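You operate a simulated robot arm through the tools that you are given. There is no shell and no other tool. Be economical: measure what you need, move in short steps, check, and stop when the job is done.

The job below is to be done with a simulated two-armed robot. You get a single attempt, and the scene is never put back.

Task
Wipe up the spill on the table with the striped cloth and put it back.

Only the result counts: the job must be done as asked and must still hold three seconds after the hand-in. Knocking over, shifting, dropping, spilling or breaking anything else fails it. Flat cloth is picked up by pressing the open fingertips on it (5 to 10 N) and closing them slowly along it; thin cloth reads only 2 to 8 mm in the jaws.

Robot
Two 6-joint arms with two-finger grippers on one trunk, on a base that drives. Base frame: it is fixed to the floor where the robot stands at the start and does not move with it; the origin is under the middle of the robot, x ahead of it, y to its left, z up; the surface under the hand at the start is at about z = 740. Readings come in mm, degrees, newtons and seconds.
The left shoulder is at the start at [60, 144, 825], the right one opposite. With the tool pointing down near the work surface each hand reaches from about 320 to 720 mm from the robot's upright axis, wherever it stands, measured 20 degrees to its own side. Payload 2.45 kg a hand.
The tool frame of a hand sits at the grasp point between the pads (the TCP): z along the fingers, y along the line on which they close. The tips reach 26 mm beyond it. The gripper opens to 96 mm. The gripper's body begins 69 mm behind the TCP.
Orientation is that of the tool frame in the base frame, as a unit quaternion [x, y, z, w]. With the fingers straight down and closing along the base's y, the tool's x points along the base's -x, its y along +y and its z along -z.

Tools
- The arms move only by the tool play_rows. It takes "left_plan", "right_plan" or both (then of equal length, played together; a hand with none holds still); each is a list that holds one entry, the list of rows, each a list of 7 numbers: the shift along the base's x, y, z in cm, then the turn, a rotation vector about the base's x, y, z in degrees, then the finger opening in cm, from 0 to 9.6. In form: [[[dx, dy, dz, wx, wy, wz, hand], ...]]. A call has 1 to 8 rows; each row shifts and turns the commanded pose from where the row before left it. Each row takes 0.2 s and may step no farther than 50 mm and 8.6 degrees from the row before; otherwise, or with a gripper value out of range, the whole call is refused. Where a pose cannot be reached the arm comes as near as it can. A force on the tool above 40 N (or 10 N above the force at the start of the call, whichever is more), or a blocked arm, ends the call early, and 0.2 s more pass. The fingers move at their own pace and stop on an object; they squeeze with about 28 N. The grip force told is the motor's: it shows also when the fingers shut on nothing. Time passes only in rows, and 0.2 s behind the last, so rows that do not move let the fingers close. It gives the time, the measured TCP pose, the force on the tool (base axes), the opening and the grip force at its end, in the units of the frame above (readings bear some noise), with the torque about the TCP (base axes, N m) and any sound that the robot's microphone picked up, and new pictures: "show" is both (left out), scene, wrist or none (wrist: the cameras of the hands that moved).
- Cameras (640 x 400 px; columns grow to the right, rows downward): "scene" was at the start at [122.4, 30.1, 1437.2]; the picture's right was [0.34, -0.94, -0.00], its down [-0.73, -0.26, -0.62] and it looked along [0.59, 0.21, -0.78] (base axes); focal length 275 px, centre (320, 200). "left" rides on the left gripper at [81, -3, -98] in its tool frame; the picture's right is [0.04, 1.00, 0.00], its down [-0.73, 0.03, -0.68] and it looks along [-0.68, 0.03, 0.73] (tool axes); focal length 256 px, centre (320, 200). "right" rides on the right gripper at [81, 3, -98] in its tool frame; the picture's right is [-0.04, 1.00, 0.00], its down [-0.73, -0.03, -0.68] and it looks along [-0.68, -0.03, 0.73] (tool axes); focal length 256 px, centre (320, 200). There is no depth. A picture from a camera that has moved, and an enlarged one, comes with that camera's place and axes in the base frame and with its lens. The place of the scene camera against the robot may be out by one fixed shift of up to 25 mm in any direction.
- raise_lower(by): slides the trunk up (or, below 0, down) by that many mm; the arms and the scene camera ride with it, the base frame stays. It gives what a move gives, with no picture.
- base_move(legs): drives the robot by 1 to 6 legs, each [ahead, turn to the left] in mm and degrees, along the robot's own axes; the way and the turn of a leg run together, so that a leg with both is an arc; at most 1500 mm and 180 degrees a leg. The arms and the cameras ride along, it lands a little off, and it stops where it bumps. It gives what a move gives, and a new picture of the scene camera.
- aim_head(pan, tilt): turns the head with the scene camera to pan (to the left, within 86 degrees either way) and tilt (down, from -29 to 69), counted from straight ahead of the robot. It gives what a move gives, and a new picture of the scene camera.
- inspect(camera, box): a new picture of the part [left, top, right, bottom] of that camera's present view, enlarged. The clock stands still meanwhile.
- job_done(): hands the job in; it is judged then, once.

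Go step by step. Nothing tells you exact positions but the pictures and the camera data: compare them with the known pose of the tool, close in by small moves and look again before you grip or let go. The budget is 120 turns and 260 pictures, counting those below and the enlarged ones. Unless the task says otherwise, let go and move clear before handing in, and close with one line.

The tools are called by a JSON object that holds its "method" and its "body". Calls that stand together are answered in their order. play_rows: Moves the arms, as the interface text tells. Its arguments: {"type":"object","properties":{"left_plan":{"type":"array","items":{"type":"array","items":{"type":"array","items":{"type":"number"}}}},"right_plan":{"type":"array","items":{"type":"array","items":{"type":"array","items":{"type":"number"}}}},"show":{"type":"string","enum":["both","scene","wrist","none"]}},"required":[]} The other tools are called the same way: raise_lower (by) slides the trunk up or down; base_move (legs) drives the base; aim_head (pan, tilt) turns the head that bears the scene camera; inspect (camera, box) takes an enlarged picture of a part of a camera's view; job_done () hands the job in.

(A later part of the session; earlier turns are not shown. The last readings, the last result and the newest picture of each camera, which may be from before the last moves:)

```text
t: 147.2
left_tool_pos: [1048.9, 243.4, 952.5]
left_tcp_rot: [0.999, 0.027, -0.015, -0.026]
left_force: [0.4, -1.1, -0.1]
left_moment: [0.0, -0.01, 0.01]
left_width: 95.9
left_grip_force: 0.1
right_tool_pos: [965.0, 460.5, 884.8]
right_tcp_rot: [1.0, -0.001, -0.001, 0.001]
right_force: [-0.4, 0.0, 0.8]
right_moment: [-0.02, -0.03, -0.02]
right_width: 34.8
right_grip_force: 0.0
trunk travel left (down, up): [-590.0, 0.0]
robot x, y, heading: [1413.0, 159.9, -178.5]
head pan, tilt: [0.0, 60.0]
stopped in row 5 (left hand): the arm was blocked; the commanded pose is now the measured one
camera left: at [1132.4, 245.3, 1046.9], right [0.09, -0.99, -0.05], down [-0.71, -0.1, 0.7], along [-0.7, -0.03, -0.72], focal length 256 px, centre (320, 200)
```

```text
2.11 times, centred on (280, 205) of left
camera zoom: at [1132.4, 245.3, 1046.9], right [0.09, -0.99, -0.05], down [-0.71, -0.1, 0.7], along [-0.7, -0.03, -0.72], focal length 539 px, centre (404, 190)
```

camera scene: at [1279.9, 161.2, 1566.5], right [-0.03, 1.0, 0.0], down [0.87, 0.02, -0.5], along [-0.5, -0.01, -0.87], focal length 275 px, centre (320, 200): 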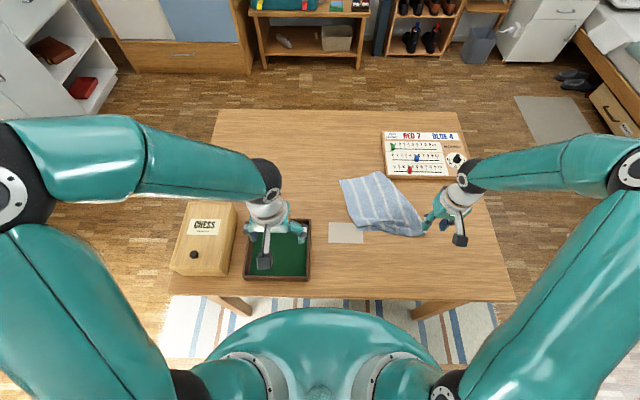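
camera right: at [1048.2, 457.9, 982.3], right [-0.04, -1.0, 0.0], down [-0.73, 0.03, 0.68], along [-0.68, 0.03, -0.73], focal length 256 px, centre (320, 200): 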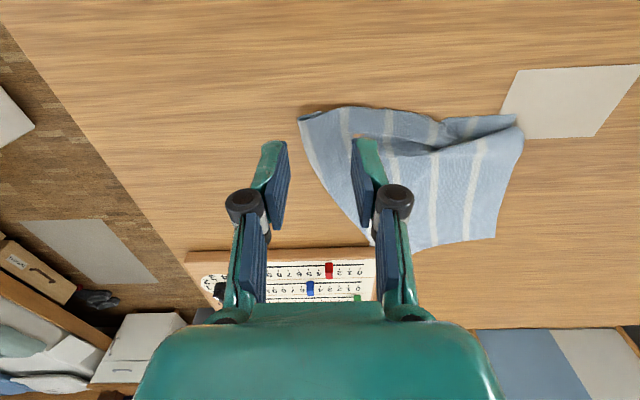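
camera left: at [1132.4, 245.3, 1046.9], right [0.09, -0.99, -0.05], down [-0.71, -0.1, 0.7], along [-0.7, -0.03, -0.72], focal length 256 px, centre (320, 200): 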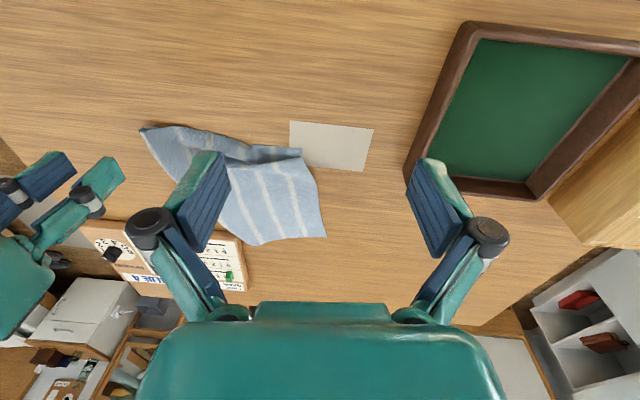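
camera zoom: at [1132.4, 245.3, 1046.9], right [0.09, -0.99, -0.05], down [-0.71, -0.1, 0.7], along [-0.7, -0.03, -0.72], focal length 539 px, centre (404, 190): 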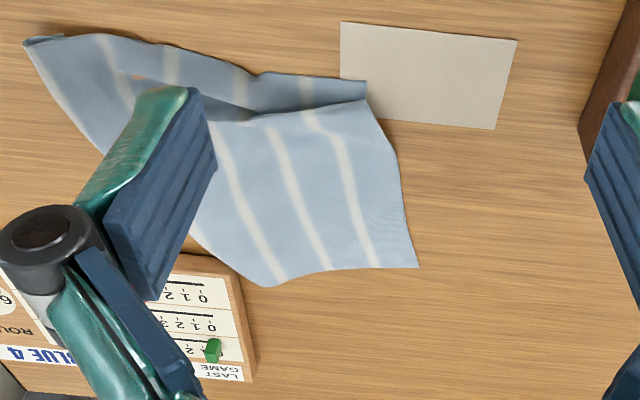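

The left arm touched the other arm, so I'll back it off. I'll shift the base about 150 mm towards +y so that both hands can grip the two near corners of the cloth and lay it out flat.

{"method": "play_rows", "body": {"left_plan": [[[0, -4, 2, 0, 0, 0, 9.6], [0, -4, 2, 0, 0, 0, 9.6], [0, -4, 2, 0, 0, 0, 9.6], [0, -4, 0, 0, 0, 0, 9.6]]], "right_plan": [[[2, 0, 3, 0, 0, 0, 9.6], [2, 0, 3, 0, 0, 0, 9.6], [0, -3, 3, 0, 0, 0, 9.6], [0, -3, 0, 0, 0, 0, 9.6]]], "show": "none"}}

{"method": "base_move", "body": {"legs": [[0, 30], [-300, 0], [0, -31], [260, 0]]}}

```text
t: 148.2
left_tool_pos: [1050.2, 82.9, 1009.4]
left_tcp_rot: [0.999, 0.023, -0.014, -0.024]
left_force: [0.5, -0.5, -0.5]
left_moment: [0.04, 0.01, 0.01]
left_width: 96.2
left_grip_force: 0.1
right_tool_pos: [1004.6, 401.3, 975.1]
right_tcp_rot: [1.0, -0.001, 0.0, 0.0]
right_force: [-0.7, 0.3, 0.2]
right_moment: [-0.02, 0.03, 0.04]
right_width: 96.0
right_grip_force: 0.0
trunk travel left (down, up): [-590.0, 0.0]
robot x, y, heading: [1415.7, 160.4, -178.4]
head pan, tilt: [0.0, 60.0]
```

```text
t: 155.1
left_tool_pos: [1040.0, 232.0, 1010.2]
left_tcp_rot: [0.999, 0.025, -0.013, -0.023]
left_force: [0.3, -0.2, 0.2]
left_moment: [-0.04, -0.03, 0.02]
left_width: 95.9
left_grip_force: 0.1
right_tool_pos: [993.8, 549.6, 974.1]
right_tcp_rot: [1.0, 0.001, 0.0, 0.001]
right_force: [0.2, 0.8, -0.7]
right_moment: [-0.03, -0.03, 0.0]
right_width: 96.0
right_grip_force: 0.0
trunk travel left (down, up): [-590.0, 0.0]
robot x, y, heading: [1404.0, 306.1, -178.4]
head pan, tilt: [0.0, 60.0]
camera scene: at [1267.6, 308.4, 1566.3], right [-0.03, 1.0, 0.0], down [0.87, 0.02, -0.5], along [-0.5, -0.01, -0.87], focal length 275 px, centre (320, 200)
```

scene: 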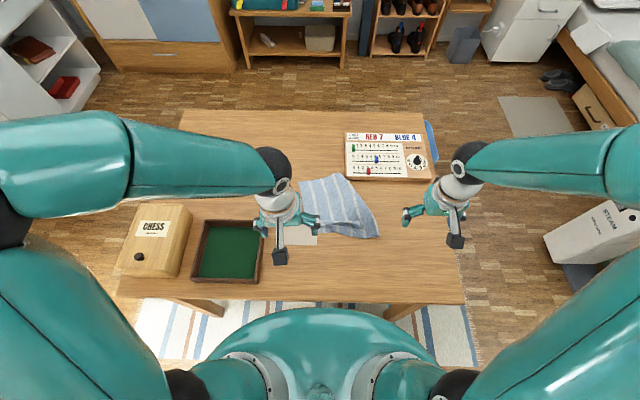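

{"method": "play_rows", "body": {"left_plan": [[[0, 0, -2, 0, 0, 0, 6], [0, 0, -2, 0, 0, 0, 6]]], "right_plan": [[[0, -2, -2, 0, 0, 0, 6], [0, -2, -2, 0, 0, 0, 6]]], "show": "wrist"}}

{"method": "inspect", "body": {"camera": "left", "box": [160, 110, 420, 280]}}

{"method": "inspect", "body": {"camera": "right", "box": [280, 100, 540, 280]}}

```text
t: 155.7
left_tool_pos: [1039.9, 232.9, 972.0]
left_tcp_rot: [0.999, 0.025, -0.014, -0.023]
left_force: [-0.2, -0.5, -0.3]
left_moment: [0.01, -0.01, 0.0]
left_width: 59.9
left_grip_force: 0.0
right_tool_pos: [993.6, 510.4, 934.0]
right_tcp_rot: [1.0, 0.0, 0.0, 0.0]
right_force: [0.6, -0.2, 0.0]
right_moment: [-0.01, 0.03, -0.04]
right_width: 59.9
right_grip_force: 0.1
trunk travel left (down, up): [-590.0, 0.0]
robot x, y, heading: [1407.0, 306.9, -178.1]
head pan, tilt: [0.0, 60.0]
camera right: at [1075.1, 507.2, 1031.6], right [-0.04, -1.0, 0.0], down [-0.73, 0.03, 0.68], along [-0.68, 0.03, -0.73], focal length 256 px, centre (320, 200)
camera left: at [1123.6, 234.0, 1067.2], right [0.09, -0.99, -0.05], down [-0.71, -0.1, 0.7], along [-0.7, -0.03, -0.72], focal length 256 px, centre (320, 200)
```

right: 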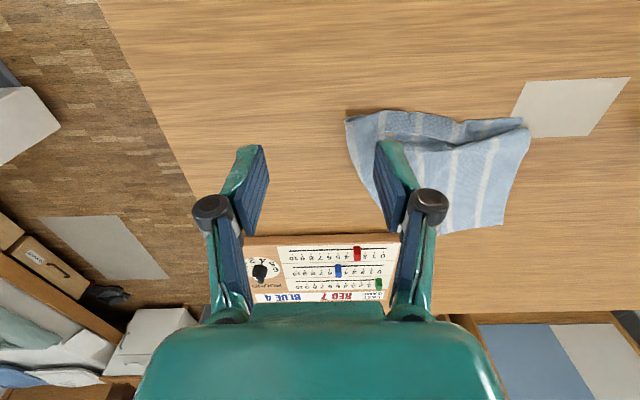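
left: 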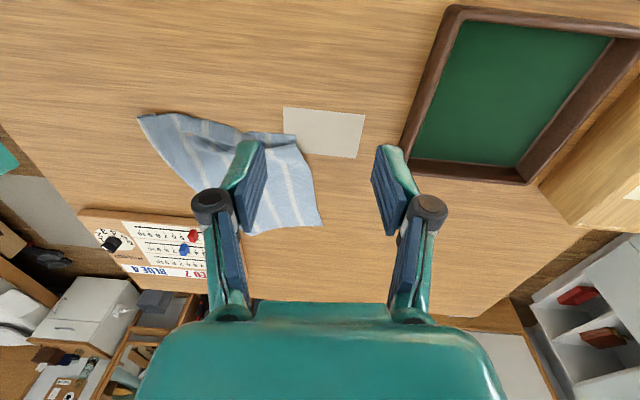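

```text
2.35 times, centred on (290, 195) of left
camera zoom: at [1123.6, 234.0, 1067.2], right [0.09, -0.99, -0.05], down [-0.71, -0.1, 0.7], along [-0.7, -0.03, -0.72], focal length 602 px, centre (391, 212)
```

zoom: 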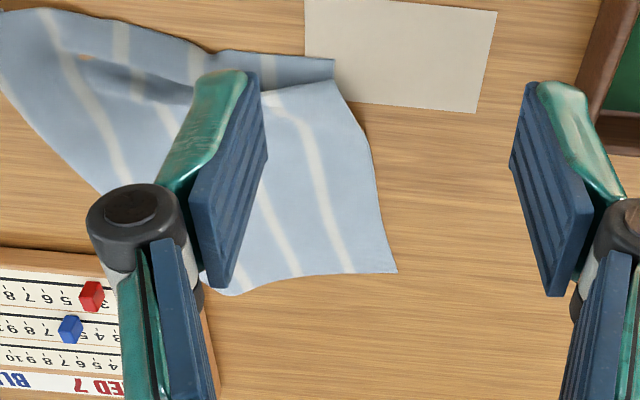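

```text
2.22 times, centred on (410, 190) of right
camera zoom: at [1075.1, 507.2, 1031.6], right [-0.04, -1.0, 0.0], down [-0.73, 0.03, 0.68], along [-0.68, 0.03, -0.73], focal length 569 px, centre (120, 222)
```

zoom: 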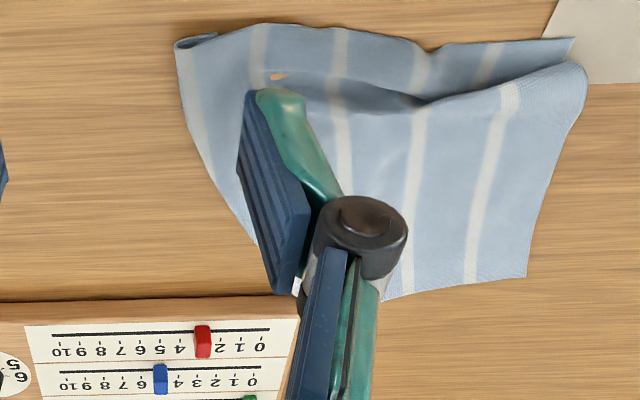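

Cloth corners: FL about (936, 481) and FR about (929, 269), with a Z-fold behind FR. I'll bring both hands over the far edge for a two-handed pick-up.

{"method": "play_rows", "body": {"left_plan": [[[-2.5, 1.4, -3.6, 0, 0, 0, 6], [-2.5, 1.4, -3.6, 0, 0, 0, 6], [-2.5, 1.4, -3.6, 0, 0, 0, 6], [-2.5, 1.4, -3.6, 0, 0, 0, 6], [-2.3, 1.3, -3.8, 0, 0, 0, 6]]], "right_plan": [[[-1.4, -1.3, -2.9, 0, 0, 0, 6], [-1.4, -1.3, -2.9, 0, 0, 0, 6], [-1.4, -1.3, -2.9, 0, 0, 0, 6], [-1.4, -1.3, -2.9, 0, 0, 0, 6], [-1.4, -1.1, -2.8, 0, 0, 0, 6]]], "show": "wrist"}}

```text
t: 156.9
left_tool_pos: [917.8, 297.9, 787.9]
left_tcp_rot: [0.999, 0.025, -0.014, -0.024]
left_force: [-0.3, 0.6, -0.5]
left_moment: [0.01, -0.02, -0.02]
left_width: 59.8
left_grip_force: 0.1
right_tool_pos: [922.7, 445.1, 789.5]
right_tcp_rot: [1.0, 0.001, 0.0, 0.001]
right_force: [0.0, 0.1, 0.1]
right_moment: [-0.02, -0.02, 0.0]
right_width: 60.1
right_grip_force: 0.2
trunk travel left (down, up): [-590.0, 0.0]
robot x, y, heading: [1406.0, 308.4, -178.3]
head pan, tilt: [0.0, 60.0]
camera right: at [1003.9, 442.2, 887.3], right [-0.04, -1.0, 0.0], down [-0.73, 0.03, 0.68], along [-0.68, 0.03, -0.73], focal length 256 px, centre (320, 200)
camera left: at [1000.8, 300.6, 885.1], right [0.09, -0.99, -0.05], down [-0.71, -0.1, 0.7], along [-0.7, -0.03, -0.72], focal length 256 px, centre (320, 200)
```

right: 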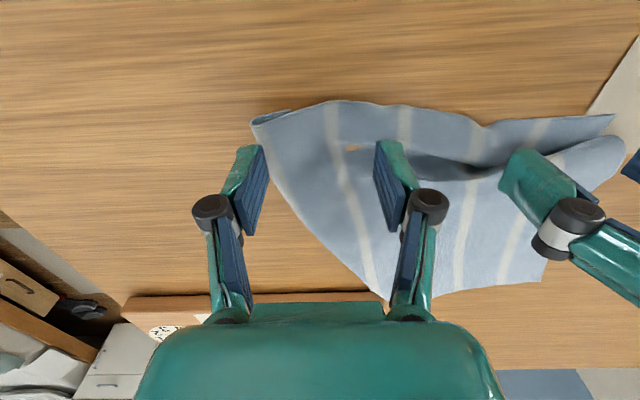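
left: 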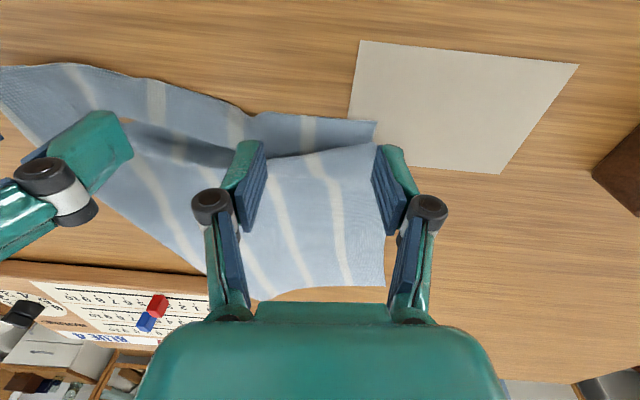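

{"method": "play_rows", "body": {"left_plan": [[[0.5, 0.8, -1.5, 0, 0, 0, 6], [0, 0, -0.4, 0, 0, 0, 6]]], "right_plan": [[[0.2, -0.8, -1.6, 0, 0, 0, 6], [0, 0, -0.6, 0, 0, 0, 6]]], "show": "none"}}

```text
t: 157.5
left_tool_pos: [922.7, 307.2, 771.8]
left_tcp_rot: [0.999, 0.024, -0.015, -0.023]
left_force: [0.2, -0.6, -0.4]
left_moment: [0.0, 0.03, 0.01]
left_width: 60.1
left_grip_force: 0.0
right_tool_pos: [926.0, 438.9, 770.0]
right_tcp_rot: [1.0, 0.001, -0.001, 0.001]
right_force: [-0.3, -0.1, 1.3]
right_moment: [-0.02, 0.03, 0.06]
right_width: 60.2
right_grip_force: 0.1
trunk travel left (down, up): [-590.0, 0.0]
robot x, y, heading: [1404.1, 309.5, -178.3]
head pan, tilt: [0.0, 60.0]
```

{"method": "play_rows", "body": {"left_plan": [[[0, 0, -0.2, 0, 0, 0, 6], [0, 0, -0.1, 0, 0, 0, 6]]], "right_plan": [[[0, 0, -0.2, 0, 0, 0, 6], [0, 0, 0, 0, 0, 0, 6]]], "show": "none"}}

```text
t: 158.1
left_tool_pos: [923.3, 307.2, 765.9]
left_tcp_rot: [0.999, 0.025, -0.014, -0.024]
left_force: [-0.8, 0.6, 3.5]
left_moment: [-0.07, 0.03, -0.03]
left_width: 60.4
left_grip_force: 0.6
right_tool_pos: [925.9, 438.4, 766.5]
right_tcp_rot: [1.0, 0.0, -0.001, 0.001]
right_force: [-0.2, 0.4, 0.2]
right_moment: [-0.01, 0.02, 0.03]
right_width: 60.1
right_grip_force: 0.1
trunk travel left (down, up): [-590.0, 0.0]
robot x, y, heading: [1407.7, 308.7, -178.8]
head pan, tilt: [0.0, 60.0]
```

{"method": "play_rows", "body": {"left_plan": [[[0, 0, -0.06, 0, 0, 0, 6], [0, 0, 0, 0, 0, 0, 6]]], "right_plan": [[[0, 0, -0.2, 0, 0, 0, 6], [0, 0, -0.05, 0, 0, 0, 6]]], "show": "none"}}

```text
t: 158.7
left_tool_pos: [923.3, 308.0, 766.5]
left_tcp_rot: [0.999, 0.025, -0.015, -0.025]
left_force: [-0.7, -1.5, 6.8]
left_moment: [-0.3, 0.05, 0.01]
left_width: 60.1
left_grip_force: 4.1
right_tool_pos: [925.5, 439.4, 764.3]
right_tcp_rot: [1.0, 0.001, -0.001, 0.001]
right_force: [0.4, -0.2, 4.6]
right_moment: [0.17, -0.08, 0.02]
right_width: 59.9
right_grip_force: 0.5
trunk travel left (down, up): [-590.0, 0.0]
robot x, y, heading: [1407.5, 307.9, -178.4]
head pan, tilt: [0.0, 60.0]
```

The left hand is tilted about 3°, so it presses on one finger only; I'll level it first.

{"method": "play_rows", "body": {"left_plan": [[[0, 0, 0.4, -2.7, -1.6, 0, 6], [0, 0, -0.3, 0, 0, 0, 6]]], "show": "none"}}

```text
t: 159.3
left_tool_pos: [922.3, 308.5, 766.2]
left_tcp_rot: [1.0, 0.025, -0.002, -0.001]
left_force: [-0.1, -0.7, -0.7]
left_moment: [0.0, 0.05, -0.02]
left_width: 60.1
left_grip_force: 0.1
right_tool_pos: [926.3, 440.2, 763.9]
right_tcp_rot: [1.0, 0.001, -0.001, 0.0]
right_force: [-0.4, -0.5, 5.4]
right_moment: [0.18, -0.05, 0.01]
right_width: 60.9
right_grip_force: 0.0
trunk travel left (down, up): [-590.0, 0.0]
robot x, y, heading: [1407.8, 303.9, -178.1]
head pan, tilt: [0.0, 60.0]
```

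Now press the left lightly and close both slowly.

{"method": "play_rows", "body": {"left_plan": [[[0, 0, -0.2, 0, 0, 0, 6], [0, 0, 0, 0, 0, 0, 6]]], "show": "none"}}

```text
t: 159.9
left_tool_pos: [921.2, 309.1, 764.5]
left_tcp_rot: [1.0, 0.025, -0.001, 0.0]
left_force: [0.7, 0.4, 4.1]
left_moment: [-0.11, 0.01, 0.01]
left_width: 60.9
left_grip_force: 0.7
right_tool_pos: [925.7, 439.7, 764.5]
right_tcp_rot: [1.0, 0.001, -0.001, 0.0]
right_force: [-0.7, -0.6, 3.0]
right_moment: [0.07, 0.0, 0.02]
right_width: 61.1
right_grip_force: 0.6
trunk travel left (down, up): [-590.0, 0.0]
robot x, y, heading: [1403.5, 308.7, -178.4]
head pan, tilt: [0.0, 60.0]
```

{"method": "play_rows", "body": {"left_plan": [[[0, 0, -0.05, 0, 0, 0, 5.4], [0, 0, 0, 0, 0, 0, 4.6], [0, 0, 0.05, 0, 0, 0, 3.8], [0, 0, 0.05, 0, 0, 0, 3.0], [0, 0, 0.05, 0, 0, 0, 2.2], [0, 0, 0.06, 0, 0, 0, 1.4], [0, 0, 0.06, 0, 0, 0, 0.6], [0, 0, 0, 0, 0, 0, 0]]], "right_plan": [[[0, 0, -0.05, 0, 0, 0, 5.4], [0, 0, 0, 0, 0, 0, 4.6], [0, 0, 0.05, 0, 0, 0, 3.8], [0, 0, 0.05, 0, 0, 0, 3.0], [0, 0, 0.05, 0, 0, 0, 2.2], [0, 0, 0.06, 0, 0, 0, 1.4], [0, 0, 0.06, 0, 0, 0, 0.6], [0, 0, 0, 0, 0, 0, 0]]], "show": "wrist"}}

```text
t: 161.7
left_tool_pos: [924.5, 309.6, 768.5]
left_tcp_rot: [1.0, 0.025, -0.003, 0.0]
left_force: [0.7, 4.1, 12.1]
left_moment: [0.01, 0.09, -0.05]
left_width: 3.1
left_grip_force: 28.2
right_tool_pos: [928.7, 437.7, 768.2]
right_tcp_rot: [1.0, 0.002, -0.001, 0.001]
right_force: [-1.0, 1.5, 20.4]
right_moment: [0.1, -0.08, -0.03]
right_width: 4.6
right_grip_force: 28.2
trunk travel left (down, up): [-590.0, 0.0]
robot x, y, heading: [1403.4, 308.2, -178.4]
head pan, tilt: [0.0, 60.0]
camera right: at [1010.6, 435.5, 865.3], right [-0.04, -1.0, 0.0], down [-0.73, 0.03, 0.68], along [-0.68, 0.02, -0.73], focal length 256 px, centre (320, 200)
camera left: at [1005.6, 316.1, 866.0], right [0.09, -1.0, 0.0], down [-0.73, -0.07, 0.68], along [-0.68, -0.06, -0.73], focal length 256 px, centre (320, 200)
```

right: 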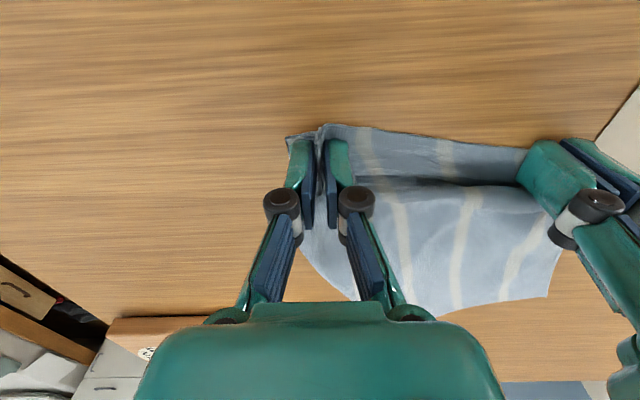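
left: 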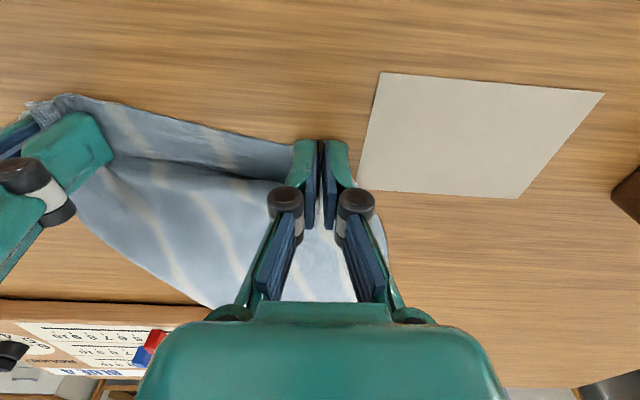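

Both hands hold the far edge. I'll lift the cloth so it hangs and unfolds.

{"method": "play_rows", "body": {"left_plan": [[[0, 0, 3, 0, 0, 0, 0], [0, -0.5, 4.5, 0, 0, 0, 0], [0, -0.5, 4.5, 0, 0, 0, 0], [0, -0.5, 4.5, 0, 0, 0, 0], [0, -0.5, 4.5, 0, 0, 0, 0], [0, 0, 4.5, 0, 0, 0, 0], [0, 0, 4.5, 0, 0, 0, 0]]], "right_plan": [[[0, 0, 3, 0, 0, 0, 0], [0, 0.5, 4.5, 0, 0, 0, 0], [0, 0.5, 4.5, 0, 0, 0, 0], [0, 0.5, 4.5, 0, 0, 0, 0], [0, 0.5, 4.5, 0, 0, 0, 0], [0, 0, 4.5, 0, 0, 0, 0], [0, 0, 4.5, 0, 0, 0, 0]]], "show": "both"}}

```text
t: 163.3
left_tool_pos: [925.5, 286.6, 1068.8]
left_tcp_rot: [1.0, 0.024, -0.001, 0.0]
left_force: [1.7, 9.5, -1.1]
left_moment: [0.16, -0.01, -0.14]
left_width: 1.7
left_grip_force: 25.2
right_tool_pos: [929.3, 457.4, 1069.1]
right_tcp_rot: [1.0, 0.0, -0.001, 0.001]
right_force: [-0.4, -9.5, 0.9]
right_moment: [-0.23, 0.09, 0.03]
right_width: 4.4
right_grip_force: 27.2
trunk travel left (down, up): [-590.0, 0.0]
robot x, y, heading: [1407.1, 308.4, -178.5]
head pan, tilt: [0.0, 60.0]
camera scene: at [1270.4, 307.7, 1566.5], right [-0.03, 1.0, 0.0], down [0.87, 0.02, -0.5], along [-0.5, -0.01, -0.87], focal length 275 px, centre (320, 200)
camera right: at [1012.2, 455.0, 1166.2], right [-0.04, -1.0, 0.0], down [-0.73, 0.03, 0.68], along [-0.68, 0.02, -0.73], focal length 256 px, centre (320, 200)
camera left: at [1005.6, 292.6, 1167.2], right [0.09, -1.0, 0.0], down [-0.73, -0.07, 0.68], along [-0.68, -0.06, -0.73], focal length 256 px, centre (320, 200)
```

scene: 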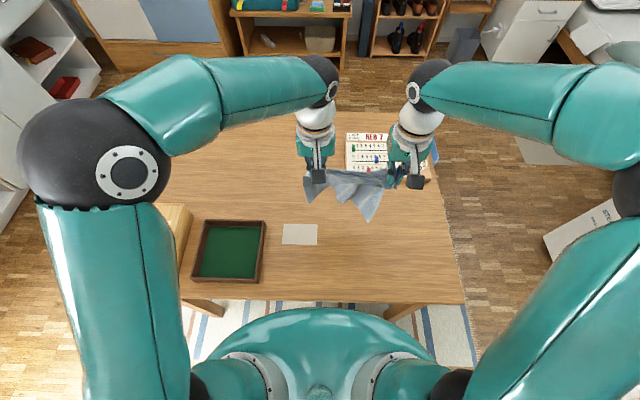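
right: 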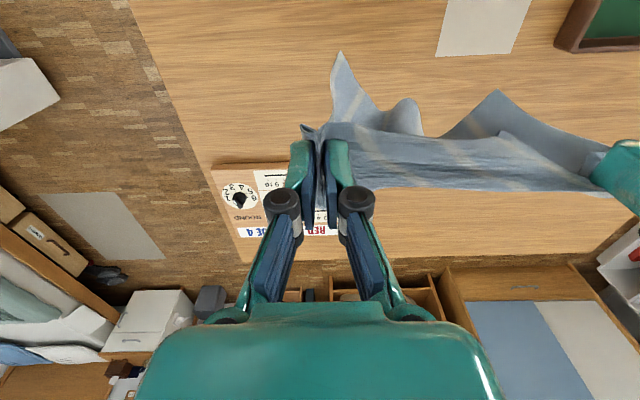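
left: 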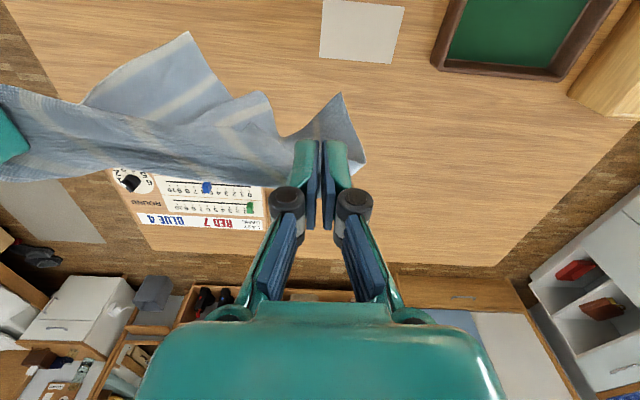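

Hanging freely and taut. I'll relax the tension slightly, shift away from the board, and reach forward (tilting the hands) so the near edge can be laid down first.

{"method": "play_rows", "body": {"left_plan": [[[-2, -0.7, 0, 0, 0, 0, 0], [-4, -1.5, -1, 0, 0, 0, 0], [-4, -2, -1, 0, 7, 0, 0], [-4, -2, -1, 0, 7, 0, 0], [-4, -1, -1, 0, 7, 0, 0], [-4, 0, -1, 0, 5, 0, 0]]], "right_plan": [[[-2, -1.7, 0, 0, 0, 0, 0], [-4, -1.5, -1, 0, 0, 0, 0], [-4, -2, -1, 0, 7, 0, 0], [-4, -2, -1, 0, 7, 0, 0], [-4, -1, -1, 0, 7, 0, 0], [-4, 0, -1, 0, 5, 0, 0]]], "show": "both"}}

```text
t: 164.7
left_tool_pos: [698.4, 217.5, 1014.2]
left_tcp_rot: [0.974, 0.024, -0.225, -0.006]
left_force: [-1.3, 0.9, -0.6]
left_moment: [0.01, -0.04, 0.01]
left_width: 3.7
left_grip_force: 26.0
right_tool_pos: [701.8, 376.0, 1017.6]
right_tcp_rot: [0.974, 0.001, -0.226, 0.0]
right_force: [0.4, -0.1, 0.3]
right_moment: [0.04, 0.01, 0.03]
right_width: 4.4
right_grip_force: 27.9
trunk travel left (down, up): [-590.0, 0.0]
robot x, y, heading: [1407.0, 306.7, -178.4]
head pan, tilt: [0.0, 60.0]
camera scene: at [1265.0, 308.0, 1566.0], right [-0.03, 1.0, 0.0], down [0.87, 0.02, -0.5], along [-0.5, -0.01, -0.87], focal length 275 px, centre (320, 200)
camera right: at [817.2, 374.0, 1068.7], right [-0.03, -1.0, 0.02], down [-0.36, 0.03, 0.93], along [-0.93, 0.03, -0.36], focal length 256 px, centre (320, 200)
camera left: at [814.7, 224.4, 1066.4], right [0.08, -1.0, -0.04], down [-0.36, -0.07, 0.93], along [-0.93, -0.06, -0.36], focal length 256 px, centre (320, 200)
```

scene: 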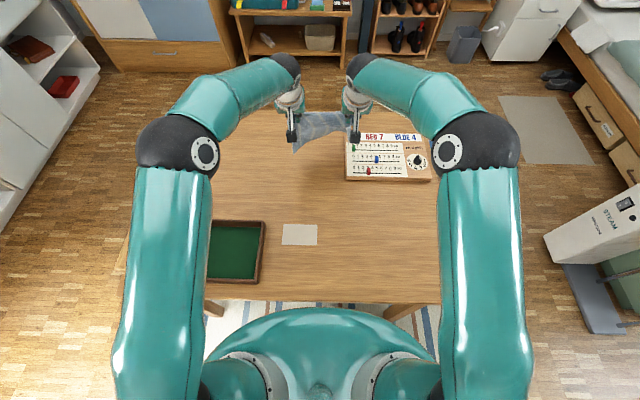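
right: 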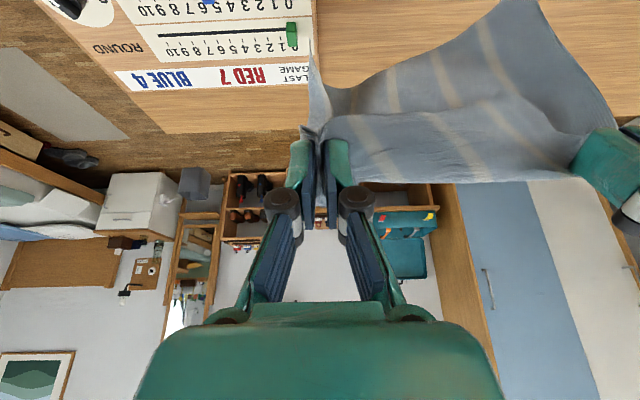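
left: 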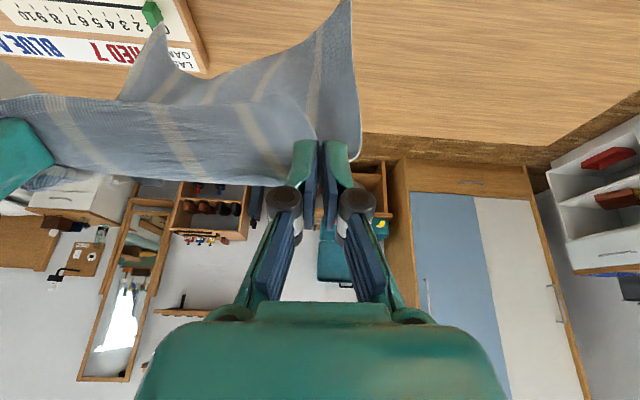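

Good reach. I'll shift −y to stay off the board and reach a bit further with more tilt.

{"method": "play_rows", "body": {"left_plan": [[[0, -2, 0, 0, 0, 0, 0], [0, -2, 0, 0, 0, 0, 0], [-2, 0, 0, 0, 7, 0, 0], [-2, 0, -0.5, 0, 7, 0, 0], [-2, 0, -0.5, 0, 0, 0, 0]]], "right_plan": [[[0, -2, 0, 0, 0, 0, 0], [0, -2, 0, 0, 0, 0, 0], [-2, 0, 0, 0, 7, 0, 0], [-2, 0, -0.5, 0, 7, 0, 0], [-2, 0, -0.5, 0, 0, 0, 0]]], "show": "wrist"}}

```text
t: 165.9
left_tool_pos: [638.9, 174.9, 1002.3]
left_tcp_rot: [0.939, 0.024, -0.342, -0.008]
left_force: [3.0, 0.8, 2.9]
left_moment: [-0.01, -0.01, -0.01]
left_width: 0.9
left_grip_force: 26.4
right_tool_pos: [644.0, 336.5, 1003.3]
right_tcp_rot: [0.94, 0.001, -0.342, 0.001]
right_force: [-0.2, -0.7, -0.3]
right_moment: [0.01, 0.03, 0.01]
right_width: 4.6
right_grip_force: 27.2
trunk travel left (down, up): [-590.0, 0.0]
robot x, y, heading: [1406.5, 305.7, -178.5]
head pan, tilt: [0.0, 60.0]
camera right: at [770.5, 333.8, 1026.3], right [-0.03, -1.0, 0.03], down [-0.13, 0.03, 0.99], along [-0.99, 0.03, -0.13], focal length 256 px, centre (320, 200)
camera left: at [764.3, 182.0, 1026.6], right [0.07, -1.0, -0.06], down [-0.12, -0.07, 0.99], along [-0.99, -0.06, -0.13], focal length 256 px, centre (320, 200)
```

right: 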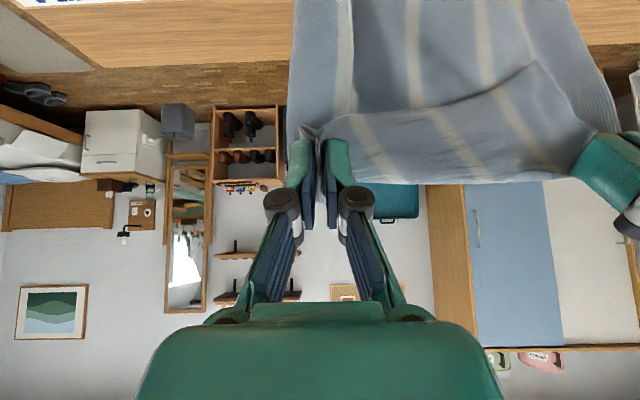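
left: 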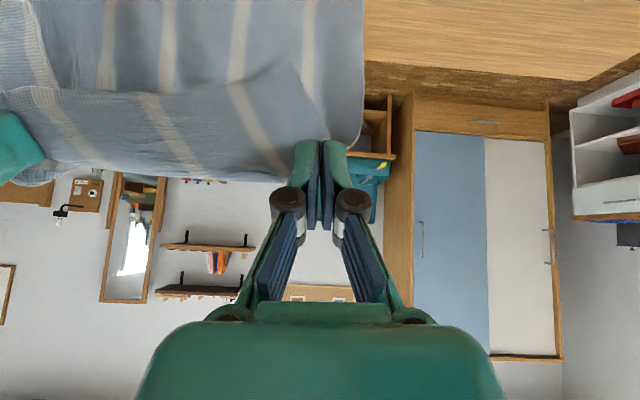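

{"method": "inspect", "body": {"camera": "scene", "box": [240, 60, 400, 180]}}

{"method": "inspect", "body": {"camera": "left", "box": [220, 80, 420, 240]}}

```text
3.33 times, centred on (320, 120) of scene
camera zoom: at [1266.0, 307.9, 1566.1], right [-0.03, 1.0, 0.0], down [0.87, 0.02, -0.5], along [-0.5, -0.01, -0.87], focal length 916 px, centre (320, 467)
```

zoom: 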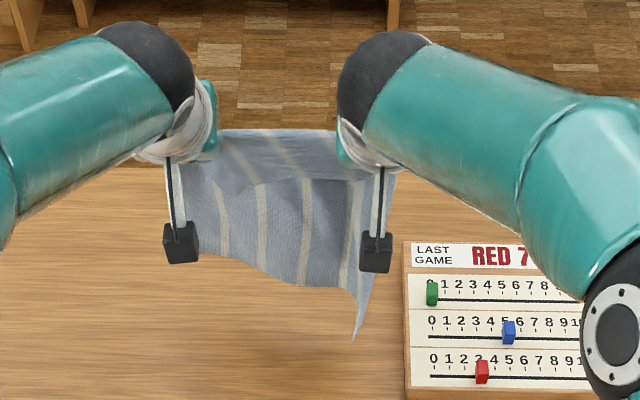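

```text
2.50 times, centred on (320, 160) of left
camera zoom: at [764.3, 182.0, 1026.6], right [0.07, -1.0, -0.06], down [-0.12, -0.07, 0.99], along [-0.99, -0.06, -0.13], focal length 640 px, centre (320, 300)
```

zoom: 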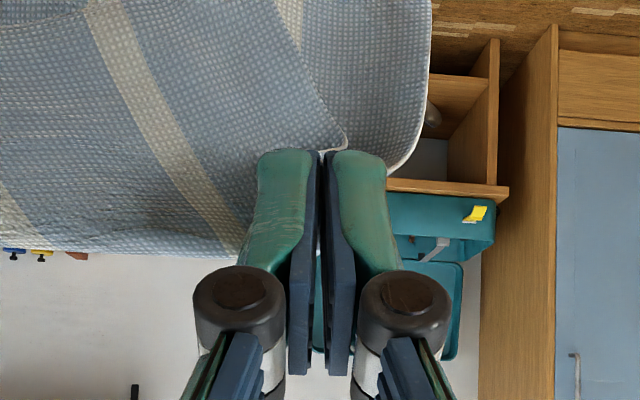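

Both still hold. I'll lay the cloth down now: near edge first, hands arcing down and back towards the robot.

{"method": "play_rows", "body": {"left_plan": [[[4.9, 0, -0.45, 0, -5, 0, 0], [4.7, 0, -1.3, 0, -5, 0, 0], [4.4, 0, -2.1, 0, -5, 0, 0], [3.8, 0, -2.85, 0, -5, 0, 0], [3.2, 0, -3.5, 0, -5, 0, 0], [2.4, 0, -4.0, 0, -5, 0, 0], [1.4, 0, -4.3, 0, -5, 0, 0], [0.8, 0, -4.3, 0, -4, 0, 0]]], "right_plan": [[[4.9, 0, -0.45, 0, -5, 0, 0], [4.7, 0, -1.3, 0, -5, 0, 0], [4.4, 0, -2.1, 0, -5, 0, 0], [3.8, 0, -2.85, 0, -5, 0, 0], [3.2, 0, -3.5, 0, -5, 0, 0], [2.4, 0, -4.0, 0, -5, 0, 0], [1.4, 0, -4.3, 0, -5, 0, 0], [0.8, 0, -4.3, 0, -4, 0, 0]]], "show": "both"}}

```text
t: 167.7
left_tool_pos: [901.0, 176.3, 780.5]
left_tcp_rot: [1.0, 0.025, -0.01, 0.001]
left_force: [-0.1, 0.6, 0.6]
left_moment: [0.03, 0.0, 0.01]
left_width: 0.1
left_grip_force: 28.2
right_tool_pos: [899.0, 333.9, 775.9]
right_tcp_rot: [1.0, 0.002, -0.009, 0.0]
right_force: [0.7, 0.1, 0.0]
right_moment: [0.05, -0.03, 0.02]
right_width: 4.3
right_grip_force: 27.5
trunk travel left (down, up): [-590.0, 0.0]
robot x, y, heading: [1403.6, 308.1, -178.2]
head pan, tilt: [0.0, 60.0]
camera scene: at [1266.8, 307.7, 1566.3], right [-0.03, 1.0, 0.0], down [0.87, 0.02, -0.5], along [-0.5, -0.01, -0.87], focal length 275 px, centre (320, 200)
camera right: at [983.3, 331.6, 871.0], right [-0.04, -1.0, 0.0], down [-0.72, 0.03, 0.69], along [-0.69, 0.03, -0.72], focal length 256 px, centre (320, 200)
camera left: at [983.6, 182.9, 876.1], right [0.09, -1.0, 0.0], down [-0.72, -0.07, 0.69], along [-0.69, -0.06, -0.72], focal length 256 px, centre (320, 200)
```

scene: 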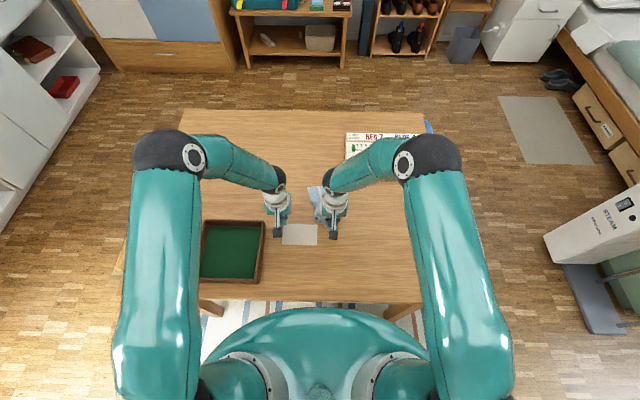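
right: 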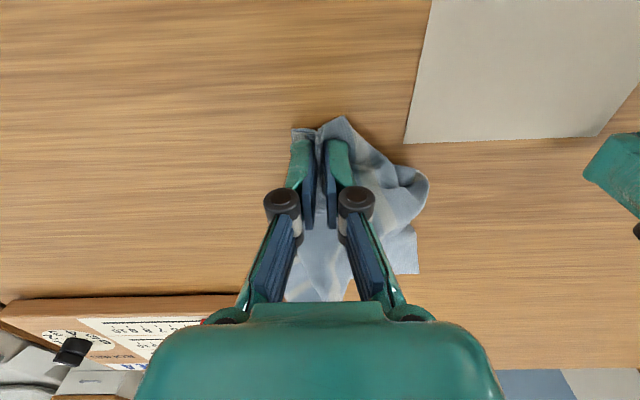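
left: 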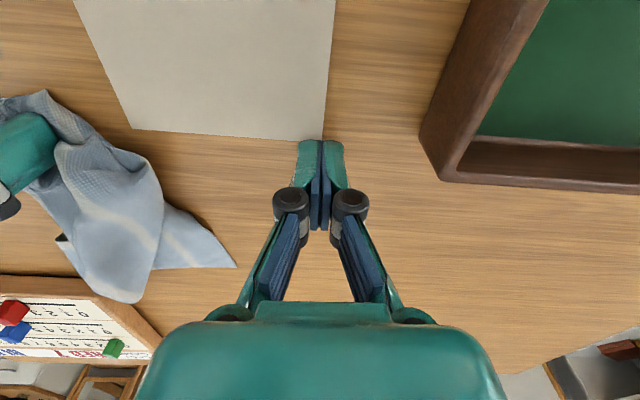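

The left grip slipped and the cloth is bunched, but the right hand holds its corner firmly and the spill is gone. I'll carry the cloth around to the front, where its whole home area is within reach of both hands, and spread it there.

{"method": "play_rows", "body": {"left_plan": [[[1, 0, 4, 0, 0, 0, 0], [1, 0, 4, 0, 0, 0, 0], [2, 0, 4, 0, 0, 0, 3], [2, 0, 4, 0, 0, 0, 6], [2, 0, 4, 0, 0, 0, 6], [2, 0, 0, 0, 0, 0, 6], [2, -2, 0, 0, 0, 0, 6], [0, -2, 0, 0, 0, 0, 6]]], "right_plan": [[[0, 0, 4.5, 0, 0, 0, 0], [0, 0, 4.8, 0, 0, 0, 0], [0, 0, 4.8, 0, 0, 0, 0], [0, 0, 4.8, 0, 0, 0, 0], [0, 0, 4.8, 0, 0, 0, 0], [1, 0, 4.8, 0, 0, 0, 0], [2, 0, 4.5, 0, 0, 0, 0], [2, 0, 4.5, 0, 0, 0, 0]]], "show": "none"}}

{"method": "play_rows", "body": {"right_plan": [[[4, 2, 2, 0, 0, 0, 0], [4, 2, 0, 0, 0, 0, 0], [4, 2, 0, 0, 0, 0, 0], [2, 0, 0, 0, 0, 0, 0]]], "show": "both"}}

```text
t: 169.5
left_tool_pos: [1019.3, 137.1, 979.4]
left_tcp_rot: [1.0, 0.025, -0.01, 0.001]
left_force: [0.8, 0.1, -0.7]
left_moment: [0.0, 0.02, 0.0]
left_width: 60.2
left_grip_force: 0.1
right_tool_pos: [953.0, 336.9, 1154.1]
right_tcp_rot: [1.0, 0.001, -0.011, 0.001]
right_force: [1.4, 0.5, -0.8]
right_moment: [0.06, -0.02, -0.03]
right_width: 4.2
right_grip_force: 27.5
trunk travel left (down, up): [-590.0, 0.0]
robot x, y, heading: [1400.0, 307.1, -178.5]
head pan, tilt: [0.0, 60.0]
```

```text
t: 170.5
left_tool_pos: [1017.5, 137.4, 980.0]
left_tcp_rot: [1.0, 0.025, -0.01, 0.001]
left_force: [0.0, 0.3, -0.1]
left_moment: [0.04, 0.0, 0.0]
left_width: 60.0
left_grip_force: 0.1
right_tool_pos: [1091.3, 394.3, 1174.2]
right_tcp_rot: [1.0, 0.001, -0.01, -0.001]
right_force: [-0.4, 0.0, -0.8]
right_moment: [0.04, 0.0, -0.01]
right_width: 4.2
right_grip_force: 28.2
trunk travel left (down, up): [-590.0, 0.0]
robot x, y, heading: [1406.4, 306.7, -178.3]
head pan, tilt: [0.0, 60.0]
camera scene: at [1268.7, 307.3, 1566.4], right [-0.03, 1.0, 0.0], down [0.87, 0.02, -0.5], along [-0.5, -0.01, -0.87], focal length 275 px, centre (320, 200)
camera right: at [1175.1, 392.2, 1270.5], right [-0.04, -1.0, 0.0], down [-0.72, 0.03, 0.69], along [-0.69, 0.03, -0.72], focal length 256 px, centre (320, 200)
```

scene: 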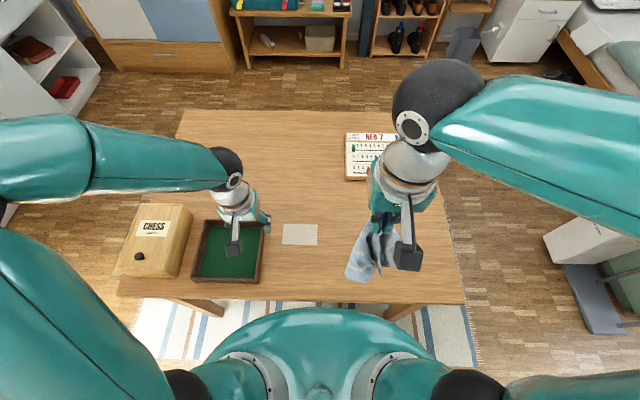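
right: 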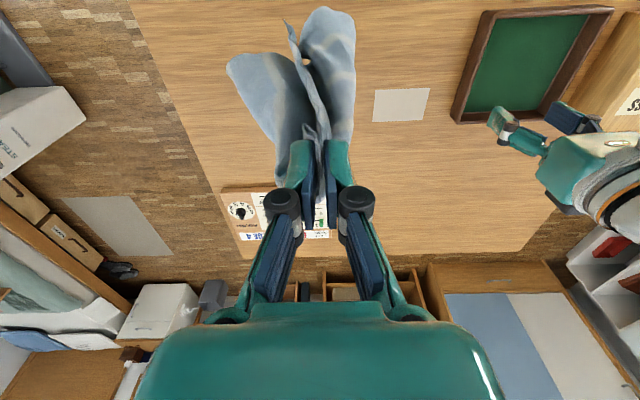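

The cloth hangs securely and the table is clean. Driving back around.

{"method": "base_move", "body": {"legs": [[-250, 0], [0, 45], [0, 45], [1100, 0], [0, -45], [0, -45]]}}

```text
t: 176.4
left_tool_pos: [1741.5, -106.4, 979.6]
left_tcp_rot: [0.762, 0.648, -0.008, 0.005]
left_force: [1.7, 0.3, -0.9]
left_moment: [0.0, 0.09, 0.01]
left_width: 59.8
left_grip_force: 0.1
right_tool_pos: [1506.4, 19.6, 1175.6]
right_tcp_rot: [0.778, 0.629, -0.009, 0.006]
right_force: [1.8, -0.5, 0.1]
right_moment: [0.05, 0.05, -0.03]
right_width: 4.4
right_grip_force: 27.6
trunk travel left (down, up): [-590.0, 0.0]
robot x, y, heading: [1612.2, 317.6, -99.1]
head pan, tilt: [0.0, 60.0]
stopped in leg 3: the robot was blocked; the commanded pose is now the measured one
camera scene: at [1585.1, 196.5, 1566.3], right [-0.99, 0.16, 0.0], down [0.13, 0.86, -0.5], along [-0.08, -0.49, -0.87], focal length 275 px, centre (320, 200)
```

scene: 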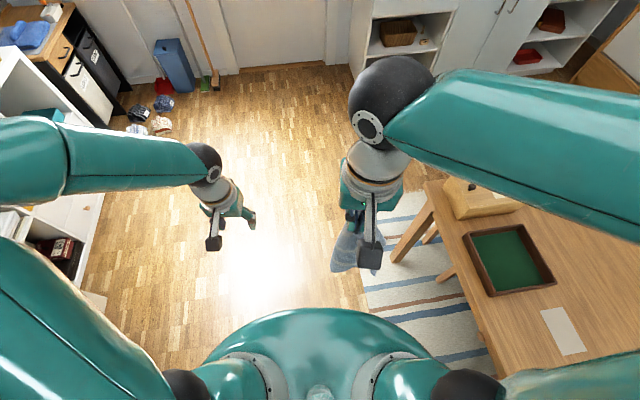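

{"method": "base_move", "body": {"legs": [[300, 0], [0, 8], [800, 0], [0, -45], [100, 0], [0, -43]]}}

```text
t: 188.8
left_tool_pos: [1082.9, -1061.9, 982.8]
left_tcp_rot: [1.0, 0.008, -0.009, 0.002]
left_force: [-0.3, 0.8, -0.4]
left_moment: [-0.07, 0.02, 0.0]
left_width: 60.2
left_grip_force: 0.0
right_tool_pos: [1165.5, -805.0, 1177.5]
right_tcp_rot: [1.0, -0.015, -0.01, 0.003]
right_force: [0.1, 0.8, -0.3]
right_moment: [-0.11, -0.04, 0.05]
right_width: 4.6
right_grip_force: 27.7
trunk travel left (down, up): [-590.0, 0.0]
robot x, y, heading: [1482.1, -905.6, -178.1]
head pan, tilt: [0.0, 60.0]
stopped in leg 6: the robot was blocked; the commanded pose is now the measured one
camera scene: at [1343.3, -901.4, 1566.4], right [-0.04, 1.0, 0.0], down [0.87, 0.03, -0.5], along [-0.5, -0.02, -0.87], focal length 275 px, centre (320, 200)
```

scene: 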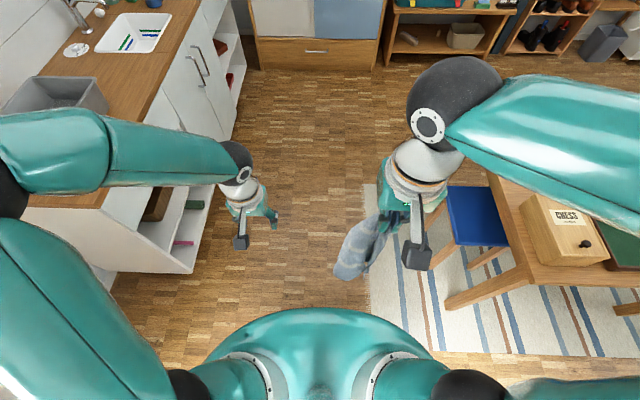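

{"method": "base_move", "body": {"legs": [[0, -6], [1480, 0], [0, -42], [0, -42]]}}

```text
t: 201.1
left_tool_pos: [-220.1, -430.2, 982.9]
left_tcp_rot: [0.739, -0.674, -0.008, -0.007]
left_force: [0.4, 0.4, -0.2]
left_moment: [0.02, 0.07, 0.02]
left_width: 60.2
left_grip_force: 0.0
right_tool_pos: [40.9, -492.7, 1176.4]
right_tcp_rot: [0.723, -0.691, -0.008, -0.005]
right_force: [1.1, 0.1, 0.0]
right_moment: [-0.03, 0.08, 0.01]
right_width: 4.7
right_grip_force: 26.3
trunk travel left (down, up): [-590.0, 0.0]
robot x, y, heading: [-79.3, -818.2, 95.3]
head pan, tilt: [0.0, 60.0]
stopped in leg 4: the robot was blocked; the commanded pose is now the measured one
camera scene: at [-96.4, -689.4, 1566.3], right [1.0, 0.09, 0.0], down [0.07, -0.86, -0.5], along [-0.05, 0.5, -0.87], focal length 275 px, centre (320, 200)
```

scene: 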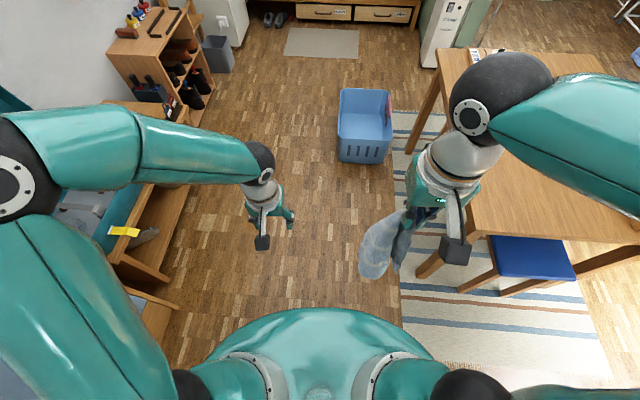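

{"method": "base_move", "body": {"legs": [[0, -9], [790, 0], [0, -43], [0, -43]]}}

```text
t: 210.0
left_tool_pos: [340.6, 191.3, 984.3]
left_tcp_rot: [-0.12, 0.993, 0.002, 0.011]
left_force: [0.0, -0.4, 0.1]
left_moment: [0.05, -0.01, 0.02]
left_width: 60.4
left_grip_force: 0.1
right_tool_pos: [317.3, -77.2, 1177.4]
right_tcp_rot: [-0.097, 0.995, 0.003, 0.009]
right_force: [0.4, -0.6, -0.3]
right_moment: [0.05, -0.01, 0.02]
right_width: 4.2
right_grip_force: 25.7
trunk travel left (down, up): [-590.0, 0.0]
robot x, y, heading: [-38.5, 37.3, 11.9]
head pan, tilt: [0.0, 60.0]
stopped in leg 4: the robot was blocked; the commanded pose is now the measured one
camera scene: at [79.5, 62.8, 1566.3], right [0.21, -0.98, 0.0], down [-0.85, -0.18, -0.5], along [0.49, 0.11, -0.87], focal length 275 px, centre (320, 200)
```

scene: 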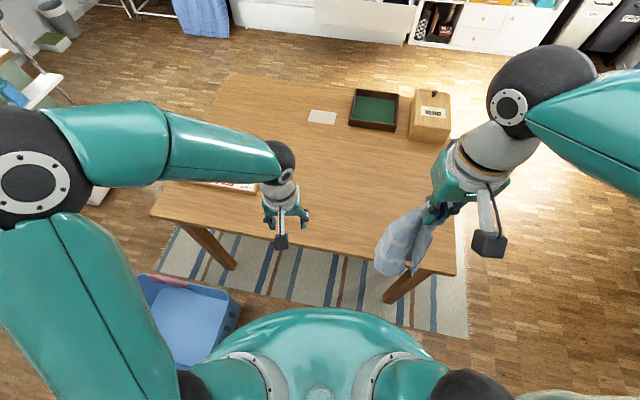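

Back at the front with the cloth in hand. I'll square up to the table.

{"method": "base_move", "body": {"legs": [[60, 0], [0, -12], [50, 0]]}}

{"method": "inspect", "body": {"camera": "right", "box": [120, 0, 520, 250]}}

```text
t: 212.4
left_tool_pos: [474.4, 126.7, 982.1]
left_tcp_rot: [-0.019, 1.0, 0.0, 0.01]
left_force: [-0.1, 0.0, 0.2]
left_moment: [-0.01, 0.03, -0.01]
left_width: 60.0
left_grip_force: 0.1
right_tool_pos: [398.4, -130.2, 1176.8]
right_tcp_rot: [0.003, 1.0, 0.001, 0.009]
right_force: [0.3, -0.6, -0.6]
right_moment: [0.02, 0.08, 0.04]
right_width: 4.3
right_grip_force: 28.7
trunk travel left (down, up): [-590.0, 0.0]
robot x, y, heading: [74.5, 48.1, 0.7]
head pan, tilt: [0.0, 60.0]
camera scene: at [193.2, 54.4, 1566.1], right [0.01, -1.0, 0.0], down [-0.87, -0.01, -0.5], along [0.5, 0.01, -0.87], focal length 275 px, centre (320, 200)
```

scene: 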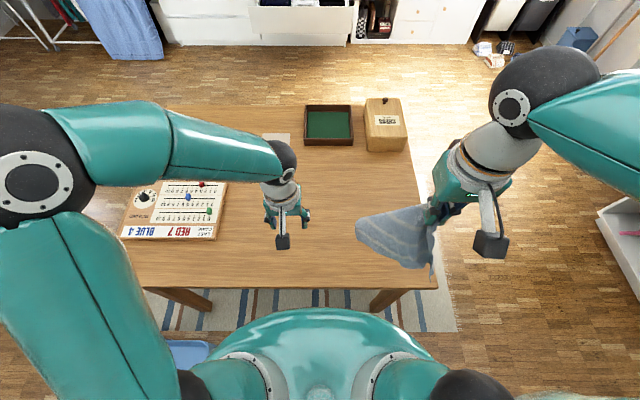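

```text
1.60 times, centred on (320, 125) of right
camera zoom: at [315.9, -125.8, 1273.4], right [0.05, 1.0, 0.0], down [0.72, -0.04, 0.69], along [0.69, -0.03, -0.72], focal length 410 px, centre (320, 320)
```

zoom: 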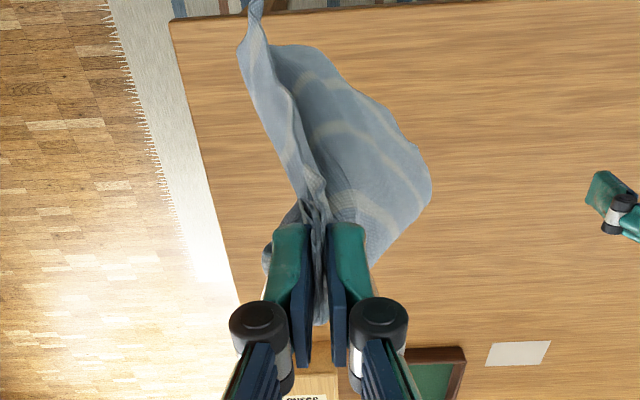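

Now I'll bring the cloth over its home area, moving the left hand out of the way at the same time.

{"method": "play_rows", "body": {"right_plan": [[[2.5, 3.5, -0.6, 0, 0, 0, 0], [2.5, 3.5, -0.6, 0, 0, 0, 0], [2.5, 3.5, -0.6, 0, 0, 0, 0], [2.5, 3.5, -0.6, 0, 0, 0, 0], [2.5, 3.5, -0.6, 0, 0, 0, 0], [2.5, 3.5, -0.6, 0, 0, 0, 0], [2.5, 3.5, -0.6, 0, 0, 0, 0], [2.5, 3.5, -0.6, 0, 0, 0, 0]]], "left_plan": [[[0, 4, 0, 0, 0, 0, 6], [0, 4, 0, 0, 0, 0, 6], [0, 4, 0, 0, 0, 0, 6], [0, 4, 0, 0, 0, 0, 6], [0, 4, 0, 0, 0, 0, 6], [0, 3, 0, 0, 0, 0, 6], [0, 0, 0, 0, 0, 0, 6], [0, 0, 0, 0, 0, 0, 6]]], "show": "scene"}}

```text
t: 214.2
left_tool_pos: [474.3, 362.2, 983.1]
left_tcp_rot: [-0.018, 1.0, -0.001, 0.01]
left_force: [0.7, -0.1, -0.2]
left_moment: [-0.01, -0.01, -0.01]
left_width: 60.0
left_grip_force: 0.0
right_tool_pos: [598.5, 151.6, 1130.7]
right_tcp_rot: [0.005, 1.0, 0.001, 0.009]
right_force: [0.7, 0.7, -0.9]
right_moment: [-0.04, 0.03, 0.01]
right_width: 4.6
right_grip_force: 29.5
trunk travel left (down, up): [-590.0, 0.0]
robot x, y, heading: [69.0, 51.6, 0.6]
head pan, tilt: [0.0, 60.0]
camera scene: at [191.5, 56.4, 1566.2], right [0.01, -1.0, 0.0], down [-0.87, -0.01, -0.5], along [0.5, 0.0, -0.87], focal length 275 px, centre (320, 200)
```

scene: 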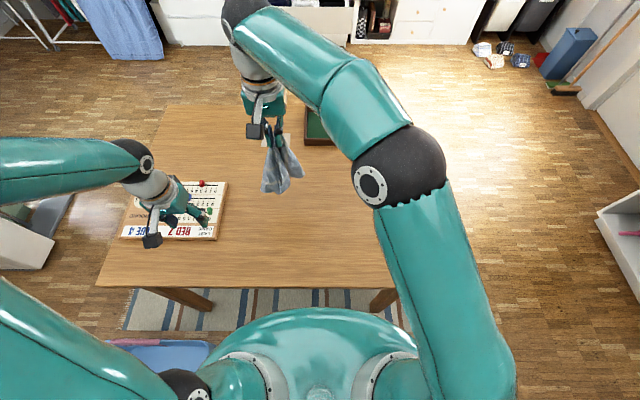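

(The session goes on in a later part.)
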